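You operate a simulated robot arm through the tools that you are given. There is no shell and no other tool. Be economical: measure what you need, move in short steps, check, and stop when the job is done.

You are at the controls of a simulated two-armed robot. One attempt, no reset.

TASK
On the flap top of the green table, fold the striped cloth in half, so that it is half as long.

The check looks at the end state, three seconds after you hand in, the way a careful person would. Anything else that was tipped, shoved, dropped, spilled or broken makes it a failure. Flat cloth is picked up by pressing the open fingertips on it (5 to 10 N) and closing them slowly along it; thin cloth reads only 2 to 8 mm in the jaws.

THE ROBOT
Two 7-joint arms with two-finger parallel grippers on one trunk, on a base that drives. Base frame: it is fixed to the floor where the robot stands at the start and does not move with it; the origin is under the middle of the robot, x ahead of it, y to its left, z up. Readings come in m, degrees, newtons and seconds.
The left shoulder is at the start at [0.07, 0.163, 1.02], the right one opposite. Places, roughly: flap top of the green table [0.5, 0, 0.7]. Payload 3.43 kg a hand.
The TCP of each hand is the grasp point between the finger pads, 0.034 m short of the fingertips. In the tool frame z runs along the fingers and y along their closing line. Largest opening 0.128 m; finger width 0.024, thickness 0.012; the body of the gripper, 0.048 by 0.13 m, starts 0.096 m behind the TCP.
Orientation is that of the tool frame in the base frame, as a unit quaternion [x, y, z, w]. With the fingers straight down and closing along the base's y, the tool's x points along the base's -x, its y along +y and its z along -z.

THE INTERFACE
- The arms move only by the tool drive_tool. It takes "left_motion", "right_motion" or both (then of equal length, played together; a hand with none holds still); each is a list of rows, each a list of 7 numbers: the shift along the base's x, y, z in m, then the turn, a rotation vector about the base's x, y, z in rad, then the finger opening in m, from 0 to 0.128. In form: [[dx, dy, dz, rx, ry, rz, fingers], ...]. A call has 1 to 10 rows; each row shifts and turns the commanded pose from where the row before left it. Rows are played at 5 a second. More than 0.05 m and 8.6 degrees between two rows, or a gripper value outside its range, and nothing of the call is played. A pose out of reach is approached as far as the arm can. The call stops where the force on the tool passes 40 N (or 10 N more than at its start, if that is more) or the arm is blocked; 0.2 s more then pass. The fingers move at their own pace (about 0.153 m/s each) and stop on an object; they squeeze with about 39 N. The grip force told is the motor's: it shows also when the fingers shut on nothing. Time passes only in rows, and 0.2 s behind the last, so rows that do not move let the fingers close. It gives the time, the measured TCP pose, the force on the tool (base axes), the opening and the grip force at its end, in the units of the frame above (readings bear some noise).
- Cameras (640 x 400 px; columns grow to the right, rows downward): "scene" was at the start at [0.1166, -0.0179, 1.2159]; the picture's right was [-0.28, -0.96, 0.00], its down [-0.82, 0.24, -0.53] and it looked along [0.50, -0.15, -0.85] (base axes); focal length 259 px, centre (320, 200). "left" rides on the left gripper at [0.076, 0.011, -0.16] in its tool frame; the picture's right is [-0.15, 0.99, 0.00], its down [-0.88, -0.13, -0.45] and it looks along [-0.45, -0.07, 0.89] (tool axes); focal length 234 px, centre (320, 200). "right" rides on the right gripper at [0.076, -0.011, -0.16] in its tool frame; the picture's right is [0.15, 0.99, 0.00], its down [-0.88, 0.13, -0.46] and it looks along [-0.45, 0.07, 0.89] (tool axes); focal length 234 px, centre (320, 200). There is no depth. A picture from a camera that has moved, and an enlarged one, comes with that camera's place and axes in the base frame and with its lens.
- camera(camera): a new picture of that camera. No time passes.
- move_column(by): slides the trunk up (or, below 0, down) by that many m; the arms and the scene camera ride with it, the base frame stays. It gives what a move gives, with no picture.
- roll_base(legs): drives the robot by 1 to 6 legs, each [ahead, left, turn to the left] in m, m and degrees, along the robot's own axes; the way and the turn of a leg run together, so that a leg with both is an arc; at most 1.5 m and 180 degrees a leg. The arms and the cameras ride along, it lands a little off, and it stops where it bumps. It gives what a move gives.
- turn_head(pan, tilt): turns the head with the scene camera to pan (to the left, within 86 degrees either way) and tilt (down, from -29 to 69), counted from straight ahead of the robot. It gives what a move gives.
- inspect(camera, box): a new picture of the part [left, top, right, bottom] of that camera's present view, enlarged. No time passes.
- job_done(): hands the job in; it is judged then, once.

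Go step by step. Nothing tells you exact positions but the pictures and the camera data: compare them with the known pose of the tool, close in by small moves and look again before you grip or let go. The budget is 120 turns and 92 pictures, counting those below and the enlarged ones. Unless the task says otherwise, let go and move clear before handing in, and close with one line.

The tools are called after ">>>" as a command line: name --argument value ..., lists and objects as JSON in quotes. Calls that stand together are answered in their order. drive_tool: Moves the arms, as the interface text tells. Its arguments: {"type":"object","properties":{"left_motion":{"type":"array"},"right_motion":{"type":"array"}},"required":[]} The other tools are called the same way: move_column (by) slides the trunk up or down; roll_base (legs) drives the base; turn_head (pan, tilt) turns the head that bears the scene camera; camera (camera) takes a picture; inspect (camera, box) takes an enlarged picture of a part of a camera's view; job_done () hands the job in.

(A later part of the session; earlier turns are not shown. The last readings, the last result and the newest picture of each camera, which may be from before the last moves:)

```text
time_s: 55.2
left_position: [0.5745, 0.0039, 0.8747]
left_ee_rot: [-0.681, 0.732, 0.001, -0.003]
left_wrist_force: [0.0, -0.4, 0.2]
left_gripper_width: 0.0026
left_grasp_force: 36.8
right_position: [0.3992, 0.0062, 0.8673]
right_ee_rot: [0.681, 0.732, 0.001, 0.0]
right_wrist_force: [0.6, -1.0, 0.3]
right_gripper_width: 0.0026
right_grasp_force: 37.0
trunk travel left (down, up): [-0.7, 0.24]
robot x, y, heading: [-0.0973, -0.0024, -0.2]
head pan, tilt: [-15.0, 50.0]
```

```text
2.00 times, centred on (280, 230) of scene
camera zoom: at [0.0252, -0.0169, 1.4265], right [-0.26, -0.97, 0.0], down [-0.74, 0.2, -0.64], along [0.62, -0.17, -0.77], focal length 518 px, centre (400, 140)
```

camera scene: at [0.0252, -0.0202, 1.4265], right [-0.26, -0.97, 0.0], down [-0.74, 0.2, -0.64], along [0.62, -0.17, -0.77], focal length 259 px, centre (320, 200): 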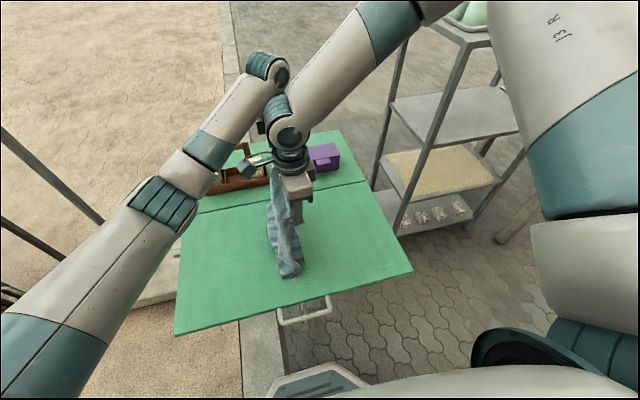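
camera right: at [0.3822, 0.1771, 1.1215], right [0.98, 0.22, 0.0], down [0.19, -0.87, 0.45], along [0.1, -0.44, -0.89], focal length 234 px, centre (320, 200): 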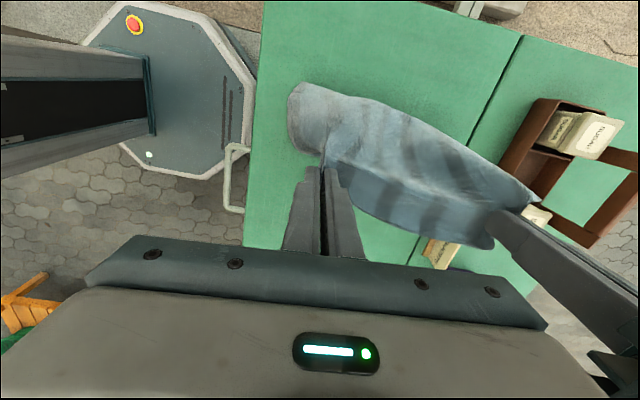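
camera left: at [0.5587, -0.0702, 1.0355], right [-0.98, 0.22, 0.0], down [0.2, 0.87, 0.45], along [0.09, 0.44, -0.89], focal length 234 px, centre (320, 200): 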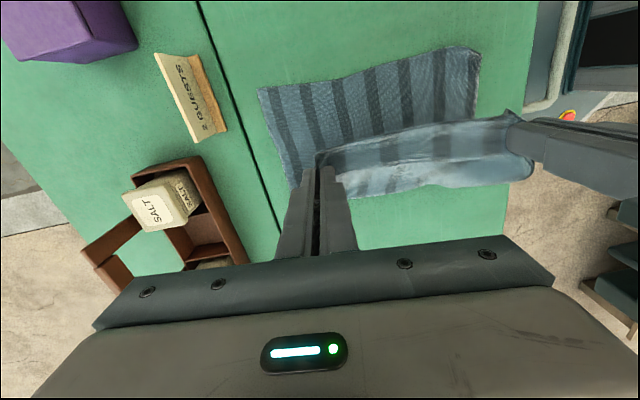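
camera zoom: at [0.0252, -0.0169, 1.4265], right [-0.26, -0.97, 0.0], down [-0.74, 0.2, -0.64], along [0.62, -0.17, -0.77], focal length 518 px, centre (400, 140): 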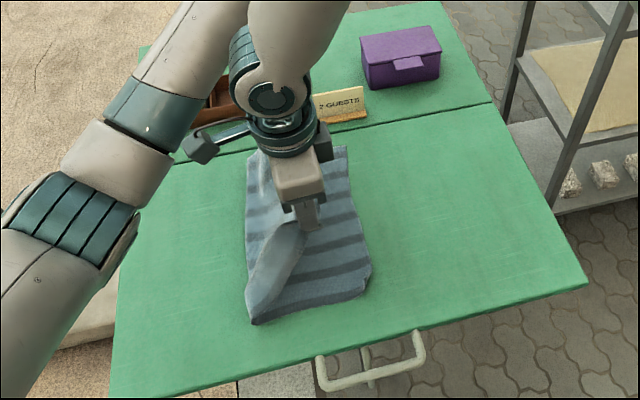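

Fold is forming well and the lower layer didn't move. Continue the arc down to about 2.5 cm above.

>>> drive_tool --left_motion '[[0, -0.025, -0.02, 0, 0, 0, 0], [0, -0.017, -0.025, 0, 0, 0, 0], [0, -0.013, -0.03, 0, 0, 0, 0], [0, -0.01, -0.03, 0, 0, 0, 0], [0, -0.007, -0.027, 0, 0, 0, 0], [0, 0, 0, 0, 0, 0, 0]]' --right_motion '[[0, -0.02, -0.02, 0, 0, 0, 0], [0, -0.016, -0.025, 0, 0, 0, 0], [0, -0.012, -0.03, 0, 0, 0, 0], [0, -0.009, -0.03, 0, 0, 0, 0], [0, -0.005, -0.021, 0, 0, 0, 0], [0, 0, 0, 0, 0, 0, 0]]'

>>> camera --camera "left"

>>> camera --camera "right"

>>> inspect --camera "scene" --box '[160, 130, 400, 330]'

```text
time_s: 55.8
left_position: [0.5762, -0.0296, 0.8305]
left_ee_rot: [-0.683, 0.73, 0.003, -0.003]
left_wrist_force: [0.1, -0.2, -1.0]
left_gripper_width: 0.0026
left_grasp_force: 36.9
right_position: [0.4143, -0.0248, 0.8357]
right_ee_rot: [0.674, 0.739, -0.002, -0.004]
right_wrist_force: [-1.1, -3.4, 1.0]
right_gripper_width: 0.0027
right_grasp_force: 37.0
right hand out of reach, approached as far as the arm can: row 1, 2, 3
trunk travel left (down, up): [-0.7, 0.24]
robot x, y, heading: [-0.0978, -0.0009, -0.0]
head pan, tilt: [-15.0, 50.0]
stopped in row 3 (right hand): the force on the tool passed its limit (the readings are from after the stop); the commanded pose is now the measured one
```

```text
27 pictures are left
camera left: at [0.5625, -0.1057, 0.9911], right [-0.98, 0.21, 0.01], down [0.19, 0.87, 0.46], along [0.09, 0.45, -0.89], focal length 234 px, centre (320, 200)
```

left: 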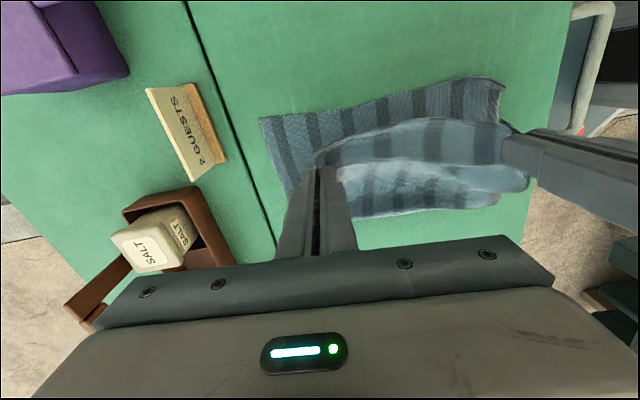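

```text
26 pictures are left
camera right: at [0.3966, 0.0502, 0.9963], right [0.97, 0.24, -0.01], down [0.21, -0.87, 0.45], along [0.1, -0.44, -0.89], focal length 234 px, centre (320, 200)
```

right: 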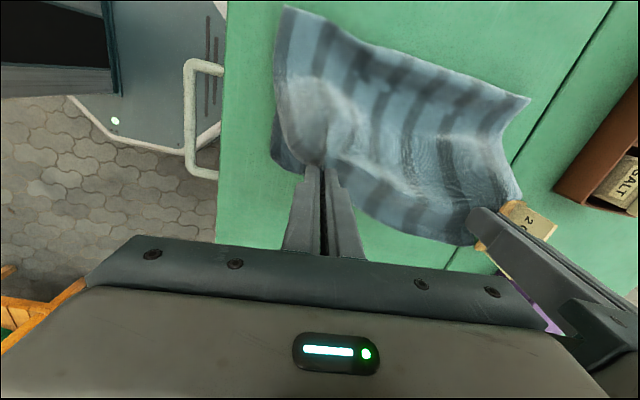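

```text
2.00 times, centred on (280, 230) of scene
camera zoom: at [0.0263, -0.0187, 1.4264], right [-0.26, -0.97, 0.0], down [-0.74, 0.2, -0.64], along [0.62, -0.17, -0.77], focal length 518 px, centre (400, 140)
```

zoom: 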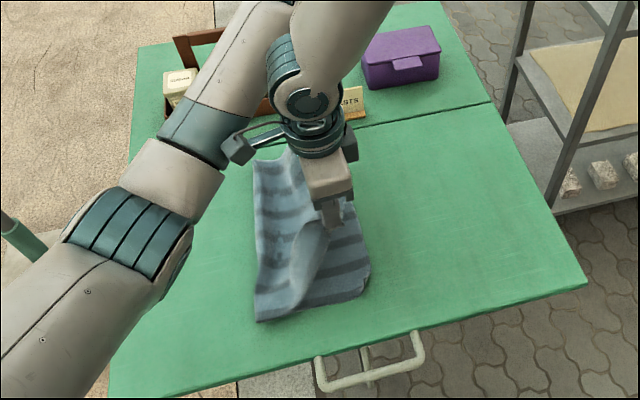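

The right arm hit its reach limit with the trunk this high. Lowering the trunk 0.07 gives the descent instead, then the arms shift in y.

>>> move_column --by -0.07

>>> drive_tool --left_motion '[[0, -0.012, 0, 0, 0, 0, 0], [0, -0.012, 0, 0, 0, 0, 0], [0, -0.01, 0, 0, 0, 0, 0], [0, 0, 0, 0, 0, 0, 0]]' --right_motion '[[-0.004, -0.01, 0, 0, 0, 0, 0], [-0.004, -0.01, 0, 0, 0, 0, 0], [-0.004, -0.008, 0, 0, 0, 0, 0], [0, 0, 0, 0, 0, 0, 0]]'

>>> camera --camera "left"

>>> camera --camera "right"

```text
time_s: 56.9
left_position: [0.5754, -0.031, 0.7614]
left_ee_rot: [-0.684, 0.73, 0.003, -0.002]
left_wrist_force: [-1.2, -0.2, 0.2]
left_gripper_width: 0.0024
left_grasp_force: 37.1
right_position: [0.4133, -0.0245, 0.7656]
right_ee_rot: [0.675, 0.738, -0.001, -0.003]
right_wrist_force: [-3.9, -6.2, 2.1]
right_gripper_width: 0.0026
right_grasp_force: 37.8
trunk travel left (down, up): [-0.63, 0.31]
robot x, y, heading: [-0.1012, -0.003, 0.1]
head pan, tilt: [-15.0, 50.0]
```

```text
time_s: 57.4
left_position: [0.5755, -0.0468, 0.7602]
left_ee_rot: [-0.685, 0.728, 0.006, -0.003]
left_wrist_force: [1.1, 0.2, -0.8]
left_gripper_width: 0.0025
left_grasp_force: 37.8
right_position: [0.4098, -0.0434, 0.767]
right_ee_rot: [0.674, 0.739, -0.004, -0.005]
right_wrist_force: [-1.5, -1.1, 0.8]
right_gripper_width: 0.0023
right_grasp_force: 37.9
right hand out of reach, approached as far as the arm can: row 2
trunk travel left (down, up): [-0.63, 0.31]
robot x, y, heading: [-0.1009, 0.0033, -0.0]
head pan, tilt: [-15.0, 50.0]
stopped in row 2 (right hand): the force on the tool passed its limit (the readings are from after the stop); the commanded pose is now the measured one
```

```text
24 pictures are left
camera left: at [0.5623, -0.1224, 0.9195], right [-0.98, 0.21, 0.01], down [0.19, 0.87, 0.46], along [0.08, 0.45, -0.89], focal length 234 px, centre (320, 200)
```

left: 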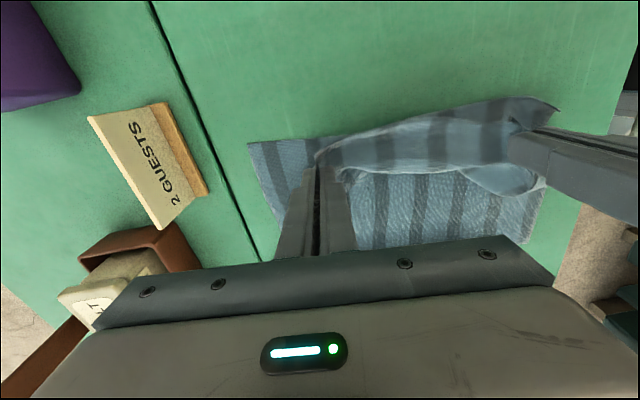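

```text
23 pictures are left
camera right: at [0.3932, 0.0322, 0.9278], right [0.97, 0.24, -0.01], down [0.22, -0.87, 0.45], along [0.1, -0.44, -0.89], focal length 234 px, centre (320, 200)
```

right: 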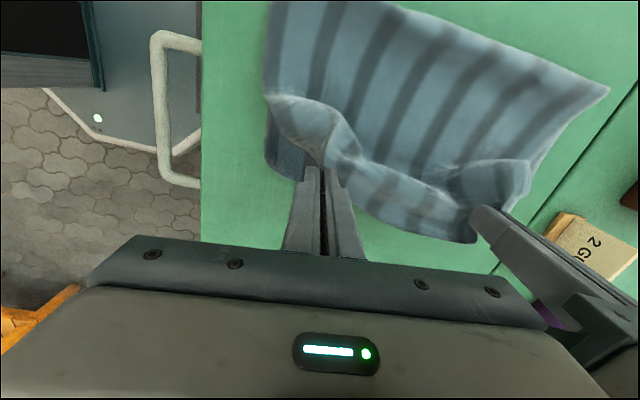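

>>> camera --camera "scene"

```text
22 pictures are left
camera scene: at [0.0252, -0.0193, 1.3565], right [-0.26, -0.97, 0.0], down [-0.74, 0.2, -0.64], along [0.62, -0.17, -0.77], focal length 259 px, centre (320, 200)
```

scene: 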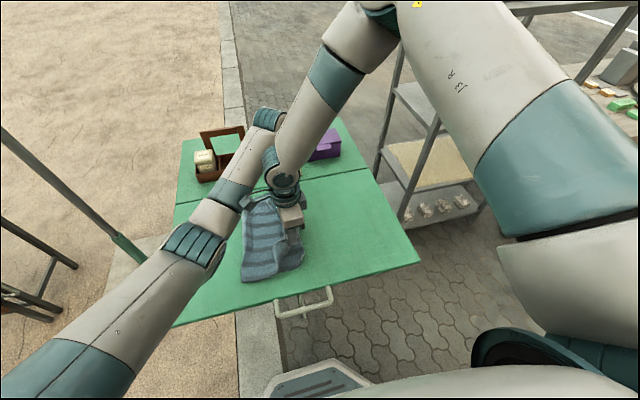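

The forearms touch each other, which blocks the right hand. I'll shift the remaining ~1.7 cm with the base sideways instead, then lower with the trunk.

>>> roll_base --legs '[[0, -0.018, 0]]'

>>> move_column --by -0.03

>>> camera --camera "left"

>>> camera --camera "right"

```text
time_s: 58.2
left_position: [0.5761, -0.0611, 0.7595]
left_ee_rot: [-0.686, 0.728, 0.007, -0.002]
left_wrist_force: [-0.4, 0.0, -0.5]
left_gripper_width: 0.0026
left_grasp_force: 37.9
right_position: [0.4095, -0.0598, 0.7674]
right_ee_rot: [0.674, 0.739, -0.004, -0.005]
right_wrist_force: [-1.4, -2.3, 0.1]
right_gripper_width: 0.0027
right_grasp_force: 36.9
trunk travel left (down, up): [-0.63, 0.31]
robot x, y, heading: [-0.1019, -0.0144, 0.1]
head pan, tilt: [-15.0, 50.0]
```

```text
time_s: 59.0
left_position: [0.5754, -0.064, 0.7295]
left_ee_rot: [-0.685, 0.728, 0.006, -0.002]
left_wrist_force: [-0.4, -0.6, -0.1]
left_gripper_width: 0.0027
left_grasp_force: 36.7
right_position: [0.4105, -0.0606, 0.7376]
right_ee_rot: [0.674, 0.739, -0.003, -0.004]
right_wrist_force: [-0.2, -1.4, 0.2]
right_gripper_width: 0.0028
right_grasp_force: 37.3
trunk travel left (down, up): [-0.6, 0.34]
robot x, y, heading: [-0.0964, -0.0195, -0.2]
head pan, tilt: [-15.0, 50.0]
```

```text
21 pictures are left
camera left: at [0.5623, -0.1388, 0.8897], right [-0.98, 0.21, 0.01], down [0.19, 0.87, 0.46], along [0.08, 0.45, -0.89], focal length 234 px, centre (320, 200)
```

left: 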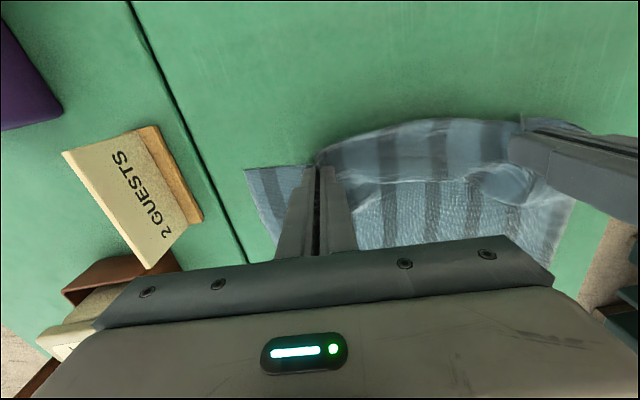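

```text
20 pictures are left
camera right: at [0.3929, 0.0156, 0.898], right [0.97, 0.24, -0.01], down [0.22, -0.87, 0.45], along [0.1, -0.44, -0.89], focal length 234 px, centre (320, 200)
```

right: 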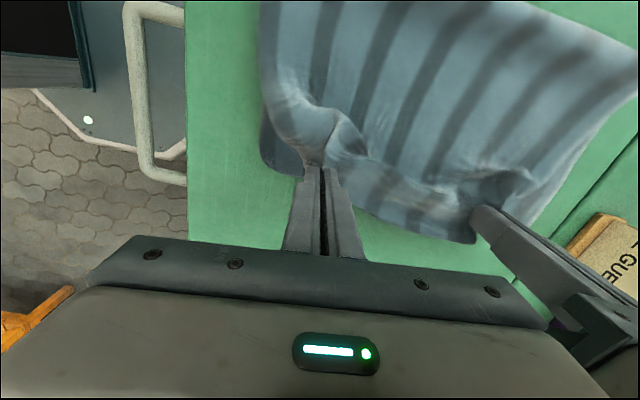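

The top edge bows between the hands, so I'll spread the left hand slightly, lower both to contact and open slowly.

>>> drive_tool --left_motion '[[0.005, 0, -0.002, 0, 0, 0, 0], [0.005, 0, -0.003, 0, 0, 0, 0], [0.004, 0, -0.003, 0, 0, 0, 0], [0, 0, -0.003, 0, 0, 0, 0], [0, 0, 0, 0, 0, 0, 0]]' --right_motion '[[0, 0, -0.005, 0, 0, 0, 0], [0, 0, -0.005, 0, 0, 0, 0], [0, 0, -0.005, 0, 0, 0, 0], [0, 0, -0.004, 0, 0, 0, 0], [0, 0, 0, 0, 0, 0, 0]]'

>>> camera --camera "left"

```text
time_s: 59.4
left_position: [0.5804, -0.0598, 0.723]
left_ee_rot: [-0.687, 0.726, 0.01, -0.003]
left_wrist_force: [0.0, -0.1, 0.1]
left_gripper_width: 0.0026
left_grasp_force: 37.2
right_position: [0.4135, -0.06, 0.7345]
right_ee_rot: [0.675, 0.738, -0.002, -0.007]
right_wrist_force: [-1.2, -2.9, 0.3]
right_gripper_width: 0.0028
right_grasp_force: 37.0
trunk travel left (down, up): [-0.6, 0.34]
robot x, y, heading: [-0.0972, -0.0188, 0.0]
head pan, tilt: [-15.0, 50.0]
stopped in row 2 (right hand): the force on the tool passed its limit (the readings are from after the stop); the commanded pose is now the measured one
```

```text
19 pictures are left
camera left: at [0.5688, -0.1355, 0.8831], right [-0.98, 0.2, 0.02], down [0.19, 0.87, 0.46], along [0.08, 0.45, -0.89], focal length 234 px, centre (320, 200)
```

left: 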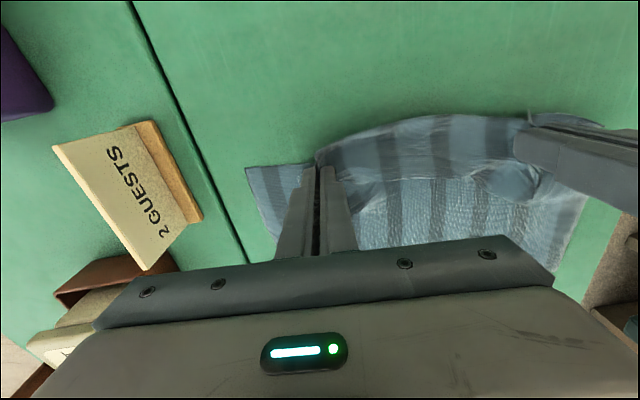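

The right forearm rests on the left wrist. I'll lower slightly with the trunk, then release and raise the right hand first.

>>> move_column --by -0.006

>>> drive_tool --right_motion '[[0, 0, 0, 0, 0, 0, 0.01], [0, 0, 0, 0, 0, 0, 0.02], [0, 0, 0, 0, 0, 0, 0.03], [0, 0, 0, 0, 0, 0, 0.04], [0, 0, 0.01, 0, 0, 0, 0.045], [0, 0, 0.02, 0, 0, 0, 0.045], [0, 0, 0.04, 0, 0, 0, 0.045], [0, 0, 0.04, 0, 0, 0, 0.045]]'

>>> camera --camera "right"

```text
time_s: 60.0
left_position: [0.58, -0.058, 0.7181]
left_ee_rot: [-0.687, 0.726, 0.011, -0.003]
left_wrist_force: [-0.1, -0.1, 1.6]
left_gripper_width: 0.0025
left_grasp_force: 37.9
right_position: [0.4132, -0.0596, 0.7296]
right_ee_rot: [0.674, 0.738, -0.002, -0.005]
right_wrist_force: [-0.3, -4.0, 1.7]
right_gripper_width: 0.0027
right_grasp_force: 37.5
trunk travel left (down, up): [-0.594, 0.346]
robot x, y, heading: [-0.0972, -0.0187, 0.3]
head pan, tilt: [-15.0, 50.0]
```

```text
time_s: 61.8
left_position: [0.5796, -0.0594, 0.7192]
left_ee_rot: [-0.687, 0.727, 0.009, -0.003]
left_wrist_force: [-0.4, 0.4, 1.6]
left_gripper_width: 0.0024
left_grasp_force: 37.2
right_position: [0.4113, -0.0608, 0.8412]
right_ee_rot: [0.675, 0.738, -0.001, -0.006]
right_wrist_force: [0.5, -0.1, 0.4]
right_gripper_width: 0.0452
right_grasp_force: 0.0
trunk travel left (down, up): [-0.594, 0.346]
robot x, y, heading: [-0.0968, -0.018, 0.2]
head pan, tilt: [-15.0, 50.0]
```

```text
18 pictures are left
camera right: at [0.3945, 0.0145, 1.0016], right [0.97, 0.24, -0.01], down [0.21, -0.87, 0.45], along [0.1, -0.44, -0.89], focal length 234 px, centre (320, 200)
```

right: 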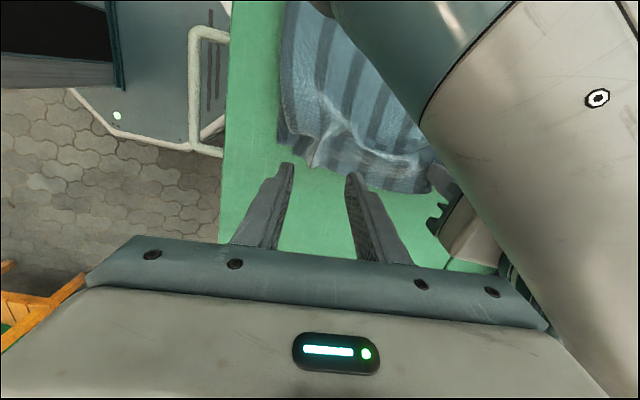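

Right is free. I'll move the right hand away to the right, then look at the left grip.

>>> drive_tool --right_motion '[[0, -0.03, 0.03, 0, 0, 0, 0.045], [0, -0.04, 0.02, 0, 0, 0, 0.045], [0, -0.04, 0, 0, 0, 0, 0.045], [0, -0.04, 0, 0, 0, 0, 0.045], [0, -0.04, 0, 0, 0, 0, 0.045], [0, -0.04, 0, 0, 0, 0, 0.045]]' --left_motion '[[0, 0, 0, 0, 0, 0, 0], [0, 0, 0, 0, 0, 0, 0], [0, 0, 0, 0, 0, 0, 0], [0.006, -0.002, 0, 0, 0, 0, 0], [0.006, -0.004, -0.001, 0, 0, 0, 0], [0.005, -0.003, 0, 0, 0, 0, 0]]'

>>> camera --camera "scene"

>>> camera --camera "left"

```text
time_s: 63.2
left_position: [0.5972, -0.0698, 0.717]
left_ee_rot: [-0.687, 0.727, 0.01, -0.003]
left_wrist_force: [-1.5, 0.4, 8.2]
left_gripper_width: 0.0024
left_grasp_force: 36.9
right_position: [0.4136, -0.2912, 0.8887]
right_ee_rot: [0.674, 0.738, 0.0, -0.006]
right_wrist_force: [-0.2, 0.2, -0.4]
right_gripper_width: 0.0453
right_grasp_force: 0.2
trunk travel left (down, up): [-0.594, 0.346]
robot x, y, heading: [-0.0999, -0.0186, 0.1]
head pan, tilt: [-15.0, 50.0]
```

```text
17 pictures are left
camera scene: at [0.0243, -0.0381, 1.3206], right [-0.26, -0.97, 0.0], down [-0.74, 0.2, -0.64], along [0.62, -0.16, -0.77], focal length 259 px, centre (320, 200)
```

scene: 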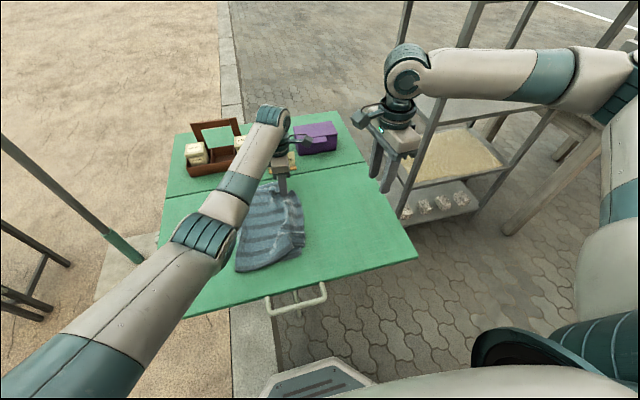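

```text
16 pictures are left
camera left: at [0.5852, -0.1466, 0.8767], right [-0.98, 0.2, 0.02], down [0.19, 0.87, 0.46], along [0.08, 0.46, -0.89], focal length 234 px, centre (320, 200)
```

left: 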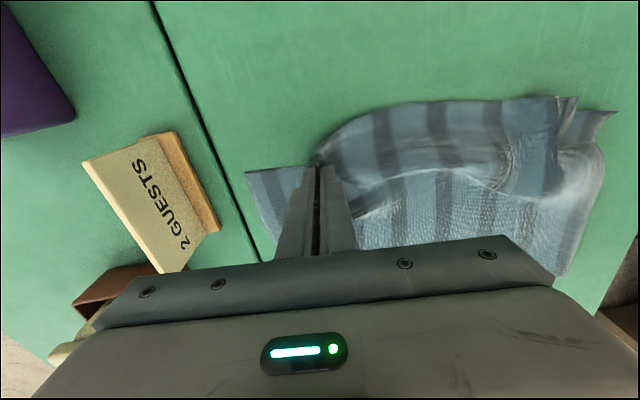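

Release the left: open slowly, lift straight up.

>>> drive_tool --left_motion '[[0, 0, 0.001, 0, 0, 0, 0.01], [0, 0, 0, 0, 0, 0, 0.02], [0, 0, 0, 0, 0, 0, 0.035], [0, 0, 0, 0, 0, 0, 0.045], [0, 0, 0.005, 0, 0, 0, 0.045], [0, 0, 0.02, 0, 0, 0, 0.045], [0, 0, 0.04, 0, 0, 0, 0.045], [0, 0, 0.04, 0, 0, 0, 0.045], [0, 0, 0.04, 0, 0, 0, 0.045]]'

>>> camera --camera "left"

>>> inspect --camera "scene" --box '[160, 130, 400, 330]'

```text
time_s: 65.2
left_position: [0.5975, -0.0683, 0.8627]
left_ee_rot: [-0.687, 0.726, 0.009, -0.002]
left_wrist_force: [0.0, 0.3, 1.0]
left_gripper_width: 0.0449
left_grasp_force: 0.0
right_position: [0.4129, -0.2897, 0.8893]
right_ee_rot: [0.675, 0.738, -0.002, -0.006]
right_wrist_force: [0.6, -0.2, 0.1]
right_gripper_width: 0.0449
right_grasp_force: 0.0
trunk travel left (down, up): [-0.594, 0.346]
robot x, y, heading: [-0.1016, -0.0156, -0.1]
head pan, tilt: [-15.0, 50.0]
```

```text
15 pictures are left
camera left: at [0.5849, -0.1456, 1.0213], right [-0.98, 0.2, 0.02], down [0.19, 0.87, 0.46], along [0.08, 0.46, -0.89], focal length 234 px, centre (320, 200)
```

left: 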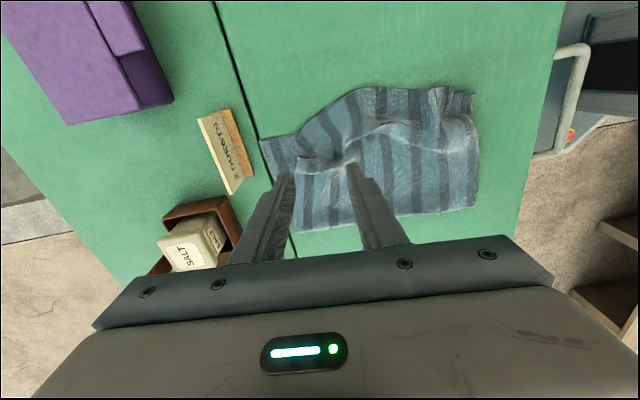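

```text
2.00 times, centred on (280, 230) of scene
camera zoom: at [0.0246, -0.037, 1.3204], right [-0.26, -0.97, 0.0], down [-0.74, 0.2, -0.64], along [0.62, -0.17, -0.77], focal length 518 px, centre (400, 140)
```

zoom: 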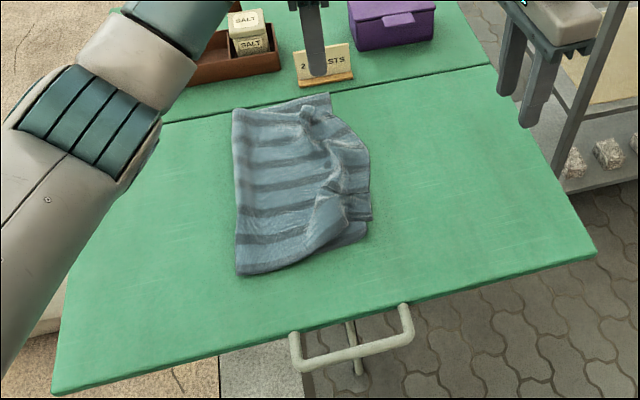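

The cloth is folded, but the top layer's edge is rumpled near the grips. I'll move the left hand aside and take a closer look.

>>> drive_tool --left_motion '[[0, 0.03, 0.03, 0, 0, 0, 0.02], [0, 0.04, 0.02, 0, 0, 0, 0.0], [0, 0.04, 0.0, 0, 0, 0, 0.0], [0, 0.04, 0, 0, 0, 0, 0], [0, 0.04, 0, 0, 0, 0, 0], [0, 0.04, 0, 0, 0, 0, 0], [0, 0.03, 0, 0, 0, 0, 0]]'

>>> inspect --camera "scene" --box '[230, 160, 360, 280]'

```text
time_s: 66.8
left_position: [0.5967, 0.1921, 0.9119]
left_ee_rot: [-0.687, 0.726, 0.01, -0.005]
left_wrist_force: [0.3, 1.0, 0.0]
left_gripper_width: 0.0001
left_grasp_force: 33.0
right_position: [0.4136, -0.2893, 0.889]
right_ee_rot: [0.674, 0.739, -0.002, -0.005]
right_wrist_force: [1.0, -0.5, 0.0]
right_gripper_width: 0.0452
right_grasp_force: 0.1
trunk travel left (down, up): [-0.594, 0.346]
robot x, y, heading: [-0.1002, -0.0173, -0.1]
head pan, tilt: [-15.0, 50.0]
```

```text
3.33 times, centred on (295, 220) of scene
camera zoom: at [0.0252, -0.0355, 1.3205], right [-0.26, -0.97, 0.0], down [-0.74, 0.2, -0.64], along [0.62, -0.17, -0.77], focal length 863 px, centre (403, 133)
```

zoom: 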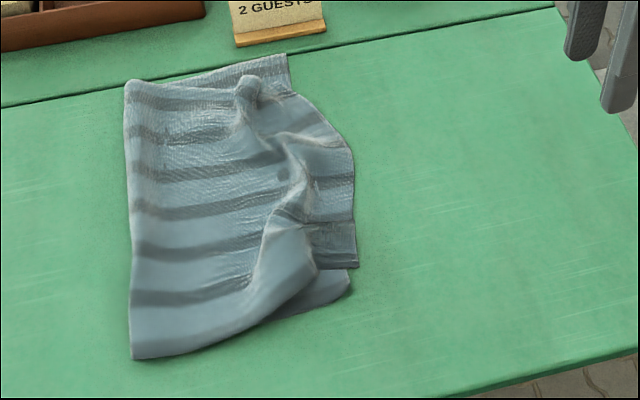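

>>> drive_tool --left_motion '[[0, -0.035, 0.025, 0, 0, 0, 0], [0, -0.04, 0.025, 0, 0, 0, 0], [-0.01, -0.04, 0.025, 0, 0, 0, 0], [-0.01, -0.04, 0.015, 0, 0, 0, 0], [-0.01, -0.04, 0.0, 0, 0, 0, 0], [-0.02, -0.04, 0, 0, 0, 0, 0], [-0.02, -0.04, 0, 0, 0, 0, 0]]'

>>> inspect --camera "left" --box '[220, 40, 480, 240]'

```text
time_s: 68.4
left_position: [0.5285, -0.0845, 1.0023]
left_ee_rot: [-0.688, 0.726, 0.01, -0.002]
left_wrist_force: [0.7, -0.2, 0.0]
left_gripper_width: 0.0
left_grasp_force: 33.3
right_position: [0.4137, -0.2901, 0.8878]
right_ee_rot: [0.674, 0.738, -0.001, -0.006]
right_wrist_force: [1.5, 0.9, 0.4]
right_gripper_width: 0.0451
right_grasp_force: 0.1
trunk travel left (down, up): [-0.594, 0.346]
robot x, y, heading: [-0.1032, -0.0168, -0.0]
head pan, tilt: [-15.0, 50.0]
```

```text
2.00 times, centred on (350, 140) of left
camera zoom: at [0.5159, -0.1612, 1.1628], right [-0.98, 0.2, 0.02], down [0.19, 0.87, 0.46], along [0.08, 0.46, -0.89], focal length 468 px, centre (260, 320)
```

zoom: 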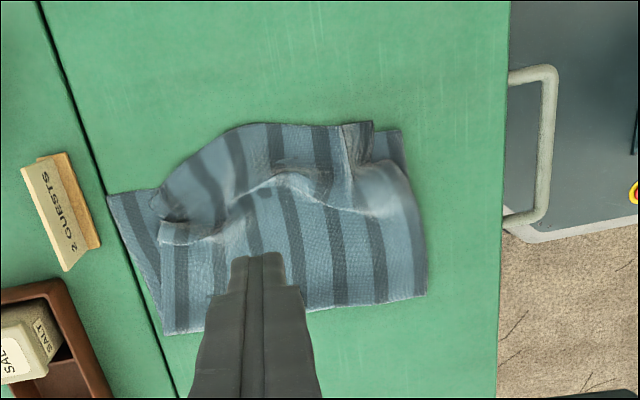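

The footprint is right (about 0.21 long), but the top layer has slack wrinkles since the crease sits ~4 cm short. I'll press lightly with wide-open fingertips on the flat part near y≈0 and drag toward the crease, which stretches the wrinkles and rolls the crease outward.

>>> drive_tool --left_motion '[[-0.005, 0.03, -0.03, 0, 0, 0, 0.05], [-0.005, 0.03, -0.04, 0, 0, 0, 0.12], [-0.005, 0.03, -0.04, 0, 0, 0, 0.12], [-0.005, 0.015, -0.04, 0, 0, 0, 0.12], [0, 0, -0.04, 0, 0, 0, 0.12], [0, 0, -0.04, 0, 0, 0, 0.12], [0, 0, -0.03, 0, 0, 0, 0.12], [0, 0, 0, 0, 0, 0, 0.12]]'

>>> camera --camera "left"

```text
refused: row 2 steps farther than a row can; nothing moved
```

```text
11 pictures are left
camera left: at [0.5159, -0.1612, 1.1628], right [-0.98, 0.2, 0.02], down [0.19, 0.87, 0.46], along [0.08, 0.46, -0.89], focal length 234 px, centre (320, 200)
```

left: 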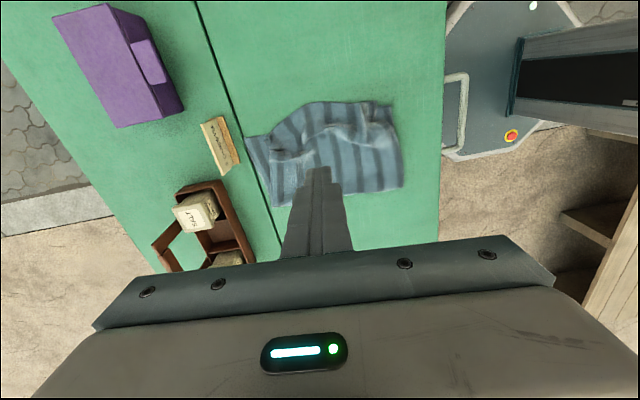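

>>> drive_tool --left_motion '[[-0.005, 0.03, -0.03, 0, 0, 0, 0.05], [-0.005, 0.03, -0.03, 0, 0, 0, 0.12], [-0.005, 0.025, -0.04, 0, 0, 0, 0.12], [-0.003, 0.015, -0.04, 0, 0, 0, 0.12], [0, 0, -0.04, 0, 0, 0, 0.12], [0, 0, -0.04, 0, 0, 0, 0.12], [0, 0, -0.04, 0, 0, 0, 0.12], [0, 0, -0.01, 0, 0, 0, 0.12], [0, 0, 0, 0, 0, 0, 0.12]]'

>>> camera --camera "left"

```text
time_s: 70.4
left_position: [0.509, 0.0171, 0.7329]
left_ee_rot: [-0.688, 0.726, 0.009, -0.003]
left_wrist_force: [0.2, -0.7, -0.9]
left_gripper_width: 0.12
left_grasp_force: 0.1
right_position: [0.4135, -0.2889, 0.8888]
right_ee_rot: [0.675, 0.738, -0.002, -0.006]
right_wrist_force: [0.2, 0.1, 0.6]
right_gripper_width: 0.0449
right_grasp_force: 0.1
trunk travel left (down, up): [-0.594, 0.346]
robot x, y, heading: [-0.098, -0.0188, 0.2]
head pan, tilt: [-15.0, 50.0]
```

```text
10 pictures are left
camera left: at [0.4972, -0.0601, 0.8924], right [-0.98, 0.2, 0.02], down [0.19, 0.87, 0.46], along [0.08, 0.45, -0.89], focal length 234 px, centre (320, 200)
```

left: 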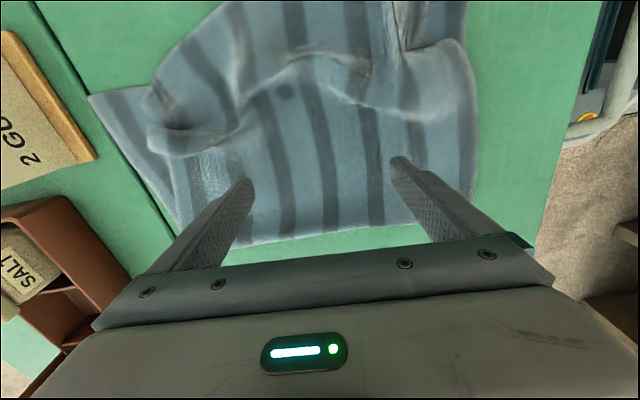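

>>> drive_tool --left_motion '[[0, -0.012, 0, 0, 0, 0, 0.12], [0, 0, -0.008, 0, 0, 0, 0.12], [0, 0, -0.004, 0, 0, 0, 0.12], [0, 0, -0.002, 0, 0, 0, 0.12], [0, 0, 0, 0, 0, 0, 0.12]]'

```text
time_s: 71.6
left_position: [0.5102, 0.0053, 0.7186]
left_ee_rot: [-0.687, 0.726, 0.01, -0.004]
left_wrist_force: [0.4, 1.3, 0.0]
left_gripper_width: 0.1201
left_grasp_force: 0.0
right_position: [0.4136, -0.2905, 0.8894]
right_ee_rot: [0.674, 0.738, -0.001, -0.007]
right_wrist_force: [0.2, 0.0, 0.4]
right_gripper_width: 0.0452
right_grasp_force: 0.0
trunk travel left (down, up): [-0.594, 0.346]
robot x, y, heading: [-0.1005, -0.0216, -0.1]
head pan, tilt: [-15.0, 50.0]
```

>>> drive_tool --left_motion '[[0, 0, -0.0015, 0, 0, 0, 0.12], [0, 0, -0.001, 0, 0, 0, 0.12], [0, 0, 0, 0, 0, 0, 0.12]]'

```text
time_s: 72.4
left_position: [0.5102, 0.0056, 0.7179]
left_ee_rot: [-0.688, 0.726, 0.008, -0.003]
left_wrist_force: [2.4, -0.3, 11.1]
left_gripper_width: 0.1208
left_grasp_force: 0.2
right_position: [0.414, -0.2887, 0.8899]
right_ee_rot: [0.674, 0.739, -0.001, -0.006]
right_wrist_force: [0.9, -0.3, 0.1]
right_gripper_width: 0.0453
right_grasp_force: 0.3
trunk travel left (down, up): [-0.594, 0.346]
robot x, y, heading: [-0.1013, -0.0187, 0.2]
head pan, tilt: [-15.0, 50.0]
```

Contact about 11 N; ease a touch and drag +y slowly.

>>> drive_tool --left_motion '[[0, 0.005, 0.0005, 0, 0, 0, 0.12], [0, 0.006, 0, 0, 0, 0, 0.12], [0, 0.006, 0, 0, 0, 0, 0.12], [0, 0.006, 0, 0, 0, 0, 0.12], [0, 0.006, 0, 0, 0, 0, 0.12], [0, 0.006, 0, 0, 0, 0, 0.12], [0, 0, 0.004, 0, 0, 0, 0.12], [0, 0, 0.03, 0, 0, 0, 0.12]]'

>>> camera --camera "left"

```text
time_s: 74.2
left_position: [0.5098, 0.0409, 0.7498]
left_ee_rot: [-0.688, 0.726, 0.011, -0.004]
left_wrist_force: [0.2, -0.9, -0.9]
left_gripper_width: 0.1202
left_grasp_force: 0.0
right_position: [0.4136, -0.2888, 0.8874]
right_ee_rot: [0.674, 0.738, -0.002, -0.007]
right_wrist_force: [0.2, 0.5, -0.3]
right_gripper_width: 0.0453
right_grasp_force: 0.0
trunk travel left (down, up): [-0.594, 0.346]
robot x, y, heading: [-0.1011, -0.019, 0.3]
head pan, tilt: [-15.0, 50.0]
```

```text
9 pictures are left
camera left: at [0.4978, -0.0366, 0.9104], right [-0.98, 0.2, 0.02], down [0.19, 0.87, 0.46], along [0.07, 0.46, -0.89], focal length 234 px, centre (320, 200)
```

left: 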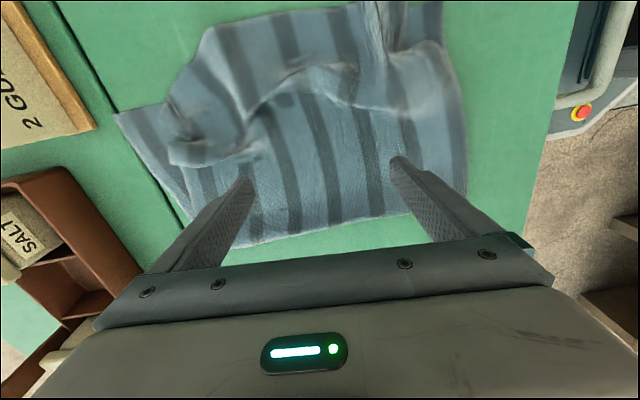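

The drag moved both layers together, so that trick doesn't work. Offsets are modest (far top corner ~4.5 cm and near ~3 cm inward in x), so I'll undo the gathers by pressing beside them and opening the fingers outward, starting with the far one.

>>> drive_tool --left_motion '[[0.02, -0.02, 0.03, 0, 0, 0, 0.065], [0.03, -0.028, 0, 0, 0, 0, 0.065], [0.03, -0.028, 0, 0, 0, 0, 0.065], [0, 0, -0.03, 0, 0, 0, 0.065], [0, 0, -0.02, 0, 0, 0, 0.065], [0, 0, -0.005, 0, 0, 0, 0.065], [0, 0, 0, 0, 0, 0, 0.065]]'

>>> camera --camera "left"

```text
time_s: 75.8
left_position: [0.5887, -0.0365, 0.7255]
left_ee_rot: [-0.688, 0.726, 0.01, -0.003]
left_wrist_force: [-0.2, 0.1, 0.8]
left_gripper_width: 0.0653
left_grasp_force: 0.2
right_position: [0.4131, -0.2891, 0.8885]
right_ee_rot: [0.674, 0.738, -0.001, -0.006]
right_wrist_force: [-0.2, 0.5, -0.2]
right_gripper_width: 0.045
right_grasp_force: 0.1
trunk travel left (down, up): [-0.594, 0.346]
robot x, y, heading: [-0.1038, -0.0147, -0.1]
head pan, tilt: [-15.0, 50.0]
```

```text
8 pictures are left
camera left: at [0.5768, -0.1128, 0.886], right [-0.98, 0.2, 0.02], down [0.19, 0.87, 0.46], along [0.08, 0.45, -0.89], focal length 234 px, centre (320, 200)
```

left: 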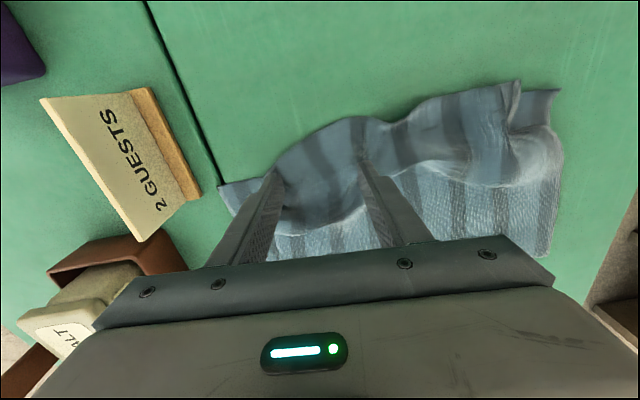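

>>> drive_tool --left_motion '[[0, 0, -0.004, 0, 0, 0, 0.065], [0, 0, -0.002, 0, 0, 0, 0.065], [0, 0, -0.0015, 0, 0, 0, 0.065], [0, 0, 0, 0, 0, 0, 0.065]]'

```text
time_s: 76.8
left_position: [0.5884, -0.0361, 0.7185]
left_ee_rot: [-0.687, 0.727, 0.01, -0.004]
left_wrist_force: [-0.4, 0.3, -0.2]
left_gripper_width: 0.0651
left_grasp_force: 0.1
right_position: [0.4136, -0.2887, 0.8883]
right_ee_rot: [0.674, 0.739, -0.001, -0.006]
right_wrist_force: [1.1, 0.1, 0.2]
right_gripper_width: 0.045
right_grasp_force: 0.0
trunk travel left (down, up): [-0.594, 0.346]
robot x, y, heading: [-0.1011, -0.0203, 0.3]
head pan, tilt: [-15.0, 50.0]
```

>>> drive_tool --left_motion '[[0, 0, -0.002, 0, 0, 0, 0.065], [0, 0, -0.0005, 0, 0, 0, 0.065], [0, 0, 0, 0, 0, 0, 0.065]]'

```text
time_s: 77.6
left_position: [0.5888, -0.0354, 0.7177]
left_ee_rot: [-0.687, 0.727, 0.008, -0.002]
left_wrist_force: [0.3, -1.0, 8.4]
left_gripper_width: 0.0652
left_grasp_force: 0.1
right_position: [0.4125, -0.2894, 0.8899]
right_ee_rot: [0.674, 0.738, -0.001, -0.006]
right_wrist_force: [-0.1, -0.3, -0.1]
right_gripper_width: 0.0448
right_grasp_force: 0.0
trunk travel left (down, up): [-0.594, 0.346]
robot x, y, heading: [-0.1003, -0.0181, -0.0]
head pan, tilt: [-15.0, 50.0]
```

>>> drive_tool --left_motion '[[0.003, 0, 0, 0, 0, 0, 0.072], [0.003, 0, 0, 0, 0, 0, 0.079], [0.003, 0, 0, 0, 0, 0, 0.086], [0.003, 0, 0, 0, 0, 0, 0.093], [0.003, 0, 0, 0, 0, 0, 0.1], [0, 0, 0, 0, 0, 0, 0.1], [0, 0, 0.005, 0, 0, 0, 0.1], [0, 0, 0.03, 0, 0, 0, 0.1]]'

>>> camera --camera "left"

```text
time_s: 79.4
left_position: [0.604, -0.036, 0.7501]
left_ee_rot: [-0.687, 0.727, 0.01, -0.004]
left_wrist_force: [0.0, 0.1, -0.5]
left_gripper_width: 0.1
left_grasp_force: 0.1
right_position: [0.4123, -0.29, 0.8892]
right_ee_rot: [0.674, 0.739, -0.001, -0.006]
right_wrist_force: [0.5, -0.1, 0.2]
right_gripper_width: 0.045
right_grasp_force: 0.0
trunk travel left (down, up): [-0.594, 0.346]
robot x, y, heading: [-0.1003, -0.0165, 0.2]
head pan, tilt: [-15.0, 50.0]
```

```text
7 pictures are left
camera left: at [0.5924, -0.1136, 0.9099], right [-0.98, 0.2, 0.02], down [0.19, 0.87, 0.46], along [0.07, 0.46, -0.89], focal length 234 px, centre (320, 200)
```

left: 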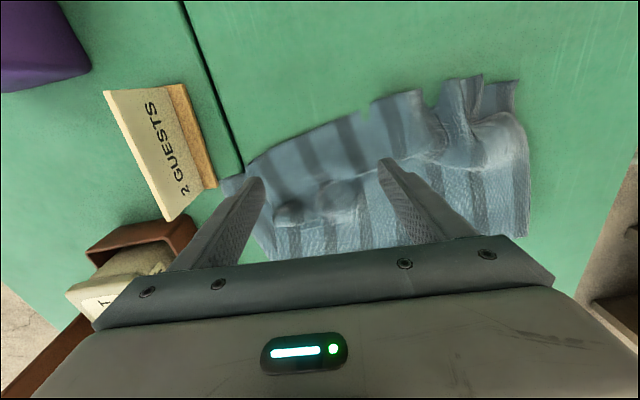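

That worked very well: the far top corner now lies on the bottom corner and the edge straightened. Repeat mirrored on the near side.

>>> drive_tool --left_motion '[[-0.02, -0.008, 0.03, 0, 0, 0, 0.065], [-0.035, -0.012, 0, 0, 0, 0, 0.065], [-0.035, -0.012, 0, 0, 0, 0, 0.065], [-0.022, 0, 0, 0, 0, 0, 0.065], [0, 0, -0.03, 0, 0, 0, 0.065], [0, 0, -0.02, 0, 0, 0, 0.065], [0, 0, -0.005, 0, 0, 0, 0.065], [0, 0, 0, 0, 0, 0, 0.065]]'

>>> camera --camera "left"

```text
time_s: 81.2
left_position: [0.4935, -0.0681, 0.7254]
left_ee_rot: [-0.687, 0.727, 0.01, -0.004]
left_wrist_force: [0.2, -0.5, -0.4]
left_gripper_width: 0.0652
left_grasp_force: 0.1
right_position: [0.4132, -0.2889, 0.8901]
right_ee_rot: [0.675, 0.738, -0.002, -0.006]
right_wrist_force: [-0.4, -0.1, 0.0]
right_gripper_width: 0.0451
right_grasp_force: 0.0
trunk travel left (down, up): [-0.594, 0.346]
robot x, y, heading: [-0.099, -0.0149, 0.1]
head pan, tilt: [-15.0, 50.0]
```

```text
6 pictures are left
camera left: at [0.4811, -0.1446, 0.8854], right [-0.98, 0.2, 0.02], down [0.19, 0.87, 0.46], along [0.08, 0.45, -0.89], focal length 234 px, centre (320, 200)
```

left: 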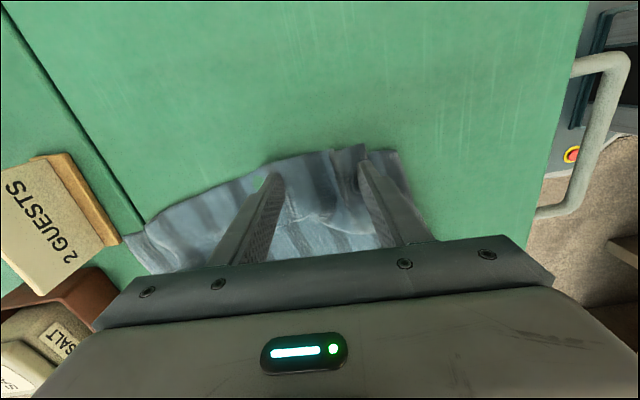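

>>> drive_tool --left_motion '[[0.003, 0, -0.004, 0, 0, 0, 0.065], [0, 0, -0.003, 0, 0, 0, 0.065], [0, 0, -0.0015, 0, 0, 0, 0.065], [0, 0, 0, 0, 0, 0, 0.065]]'

```text
time_s: 82.2
left_position: [0.4955, -0.0679, 0.7174]
left_ee_rot: [-0.687, 0.726, 0.009, -0.004]
left_wrist_force: [0.1, 0.3, 1.5]
left_gripper_width: 0.0648
left_grasp_force: 0.1
right_position: [0.4128, -0.2901, 0.8887]
right_ee_rot: [0.674, 0.739, -0.003, -0.007]
right_wrist_force: [0.2, 0.7, -0.2]
right_gripper_width: 0.0449
right_grasp_force: 0.0
trunk travel left (down, up): [-0.594, 0.346]
robot x, y, heading: [-0.0987, -0.0165, -0.0]
head pan, tilt: [-15.0, 50.0]
```

>>> drive_tool --left_motion '[[0, 0, -0.001, 0, 0, 0, 0.065], [0, 0, 0, 0, 0, 0, 0.065]]'

```text
time_s: 82.8
left_position: [0.495, -0.0678, 0.7174]
left_ee_rot: [-0.687, 0.726, 0.009, -0.003]
left_wrist_force: [0.3, 0.4, 7.2]
left_gripper_width: 0.0654
left_grasp_force: 0.4
right_position: [0.4138, -0.2894, 0.8889]
right_ee_rot: [0.674, 0.739, -0.002, -0.006]
right_wrist_force: [-0.2, -0.3, -0.4]
right_gripper_width: 0.0447
right_grasp_force: 0.2
trunk travel left (down, up): [-0.594, 0.346]
robot x, y, heading: [-0.0975, -0.0168, 0.2]
head pan, tilt: [-15.0, 50.0]
```

>>> drive_tool --left_motion '[[-0.003, 0, 0, 0, 0, 0, 0.072], [-0.003, 0, 0, 0, 0, 0, 0.079], [-0.003, 0, 0, 0, 0, 0, 0.086], [-0.003, 0, 0, 0, 0, 0, 0.093], [-0.003, 0, 0, 0, 0, 0, 0.1], [0, 0, 0, 0, 0, 0, 0.1], [0, 0, 0.005, 0, 0, 0, 0.1], [0, 0, 0.04, 0, 0, 0, 0.1], [0, 0, 0.04, 0, 0, 0, 0.1]]'

>>> camera --camera "left"

```text
time_s: 84.8
left_position: [0.4794, -0.0668, 0.8021]
left_ee_rot: [-0.687, 0.727, 0.01, -0.003]
left_wrist_force: [-1.2, 0.7, 1.1]
left_gripper_width: 0.0999
left_grasp_force: 0.0
right_position: [0.4126, -0.2893, 0.8889]
right_ee_rot: [0.674, 0.738, -0.002, -0.006]
right_wrist_force: [-0.5, 0.9, -0.1]
right_gripper_width: 0.0449
right_grasp_force: 0.0
trunk travel left (down, up): [-0.594, 0.346]
robot x, y, heading: [-0.098, -0.0158, 0.0]
head pan, tilt: [-15.0, 50.0]
```

```text
5 pictures are left
camera left: at [0.4674, -0.1446, 0.9622], right [-0.98, 0.2, 0.02], down [0.19, 0.87, 0.46], along [0.07, 0.46, -0.89], focal length 234 px, centre (320, 200)
```

left: 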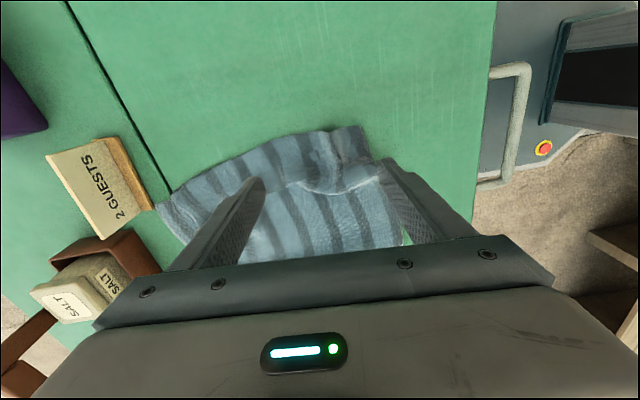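

Much flatter. Move the left hand clear and inspect from the scene camera.

>>> drive_tool --left_motion '[[0, 0.02, 0.04, 0, 0, 0, 0.1], [0, 0.04, 0.02, 0, 0, 0, 0.1], [0, 0.045, 0, 0, 0, 0, 0.1], [0, 0.045, 0, 0, 0, 0, 0.1], [0, 0.045, 0, 0, 0, 0, 0.1], [0, 0.045, 0, 0, 0, 0, 0.1], [0, 0.045, 0, 0, 0, 0, 0.1]]'

>>> inspect --camera "scene" --box '[200, 150, 360, 290]'

```text
time_s: 86.4
left_position: [0.4827, 0.2182, 0.8591]
left_ee_rot: [-0.687, 0.726, 0.009, -0.003]
left_wrist_force: [0.2, 0.4, -0.7]
left_gripper_width: 0.1
left_grasp_force: 0.2
right_position: [0.414, -0.2885, 0.8899]
right_ee_rot: [0.674, 0.739, -0.003, -0.005]
right_wrist_force: [-0.2, 0.7, 0.4]
right_gripper_width: 0.045
right_grasp_force: 0.0
trunk travel left (down, up): [-0.594, 0.346]
robot x, y, heading: [-0.0964, -0.0165, -0.0]
head pan, tilt: [-15.0, 50.0]
```

```text
2.86 times, centred on (280, 220) of scene
camera zoom: at [0.0248, -0.0348, 1.3206], right [-0.26, -0.97, 0.0], down [-0.74, 0.2, -0.64], along [0.62, -0.17, -0.77], focal length 739 px, centre (434, 143)
```

zoom: 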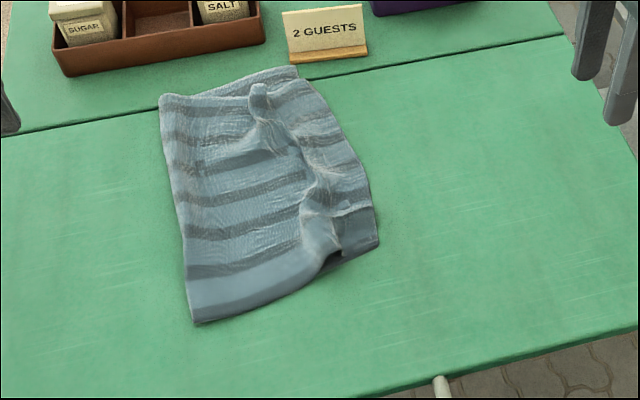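

Edges now align well; what remains is a slack ridge, with the crease ~3.5 cm short. The spreading trick should also work along y: the outer finger pins both layers at the edge while the inner finger drags the top layer toward the crease. I'll turn the left hand back to close along y.

>>> drive_tool --left_motion '[[0.005, -0.024, 0, 0, 0, -0.15, 0.058], [0.005, -0.024, 0, 0, 0, -0.15, 0.058], [0.005, -0.024, 0, 0, 0, -0.15, 0.058], [0.005, -0.024, 0, 0, 0, -0.15, 0.058], [0.005, -0.024, 0, 0, 0, -0.15, 0.058], [0.005, -0.024, 0, 0, 0, -0.15, 0.058], [0.005, -0.024, 0, 0, 0, -0.15, 0.058], [0.005, -0.024, -0.02, 0, 0, -0.15, 0.058], [0.005, -0.024, -0.03, 0, 0, -0.15, 0.058], [0.005, -0.026, -0.03, 0, 0, -0.15, 0.058]]'

>>> drive_tool --left_motion '[[0, 0, -0.03, 0, 0, 0, 0.058], [0, 0, -0.02, 0, 0, 0, 0.058], [0, 0, -0.006, 0, 0, 0, 0.058], [0, 0, 0, 0, 0, 0, 0.058]]'

>>> camera --camera "left"

```text
time_s: 88.6
left_position: [0.5307, -0.0239, 0.7809]
left_ee_rot: [-0.008, 1.0, 0.01, 0.003]
left_wrist_force: [0.1, -0.7, -0.4]
left_gripper_width: 0.0577
left_grasp_force: 0.0
right_position: [0.4128, -0.2908, 0.8879]
right_ee_rot: [0.674, 0.738, -0.002, -0.006]
right_wrist_force: [0.4, -0.1, 0.1]
right_gripper_width: 0.0452
right_grasp_force: 0.0
trunk travel left (down, up): [-0.594, 0.346]
robot x, y, heading: [-0.1019, -0.0196, 0.1]
head pan, tilt: [-15.0, 50.0]
```

```text
time_s: 89.6
left_position: [0.5304, -0.0235, 0.725]
left_ee_rot: [-0.007, 1.0, 0.009, 0.004]
left_wrist_force: [-0.4, 0.1, 0.1]
left_gripper_width: 0.0581
left_grasp_force: 0.1
right_position: [0.415, -0.2904, 0.8883]
right_ee_rot: [0.674, 0.738, -0.001, -0.006]
right_wrist_force: [0.6, -0.7, -1.2]
right_gripper_width: 0.0449
right_grasp_force: 0.1
trunk travel left (down, up): [-0.594, 0.346]
robot x, y, heading: [-0.1018, -0.0175, -0.0]
head pan, tilt: [-15.0, 50.0]
```

```text
3 pictures are left
camera left: at [0.4542, -0.0167, 0.8836], right [0.13, 0.99, 0.02], down [0.88, -0.12, 0.46], along [0.46, -0.04, -0.89], focal length 234 px, centre (320, 200)
```

left: 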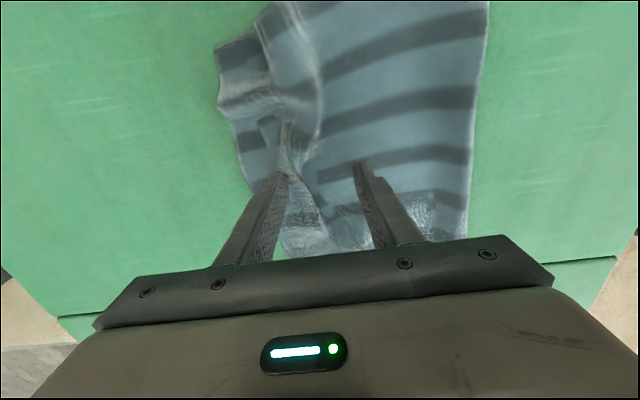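

>>> drive_tool --left_motion '[[0, -0.004, 0, 0, 0, 0, 0.066], [0, 0, -0.005, 0, 0, 0, 0.066], [0, 0, -0.0025, 0, 0, 0, 0.066], [0, 0, 0, 0, 0, 0, 0.066]]'

```text
time_s: 90.6
left_position: [0.5314, -0.0283, 0.7171]
left_ee_rot: [-0.009, 1.0, 0.009, 0.004]
left_wrist_force: [-0.8, 0.9, 1.4]
left_gripper_width: 0.0659
left_grasp_force: 0.1
right_position: [0.415, -0.2892, 0.8885]
right_ee_rot: [0.675, 0.738, -0.001, -0.006]
right_wrist_force: [0.9, 0.7, -0.2]
right_gripper_width: 0.045
right_grasp_force: 0.0
trunk travel left (down, up): [-0.594, 0.346]
robot x, y, heading: [-0.0999, -0.0169, 0.2]
head pan, tilt: [-15.0, 50.0]
```

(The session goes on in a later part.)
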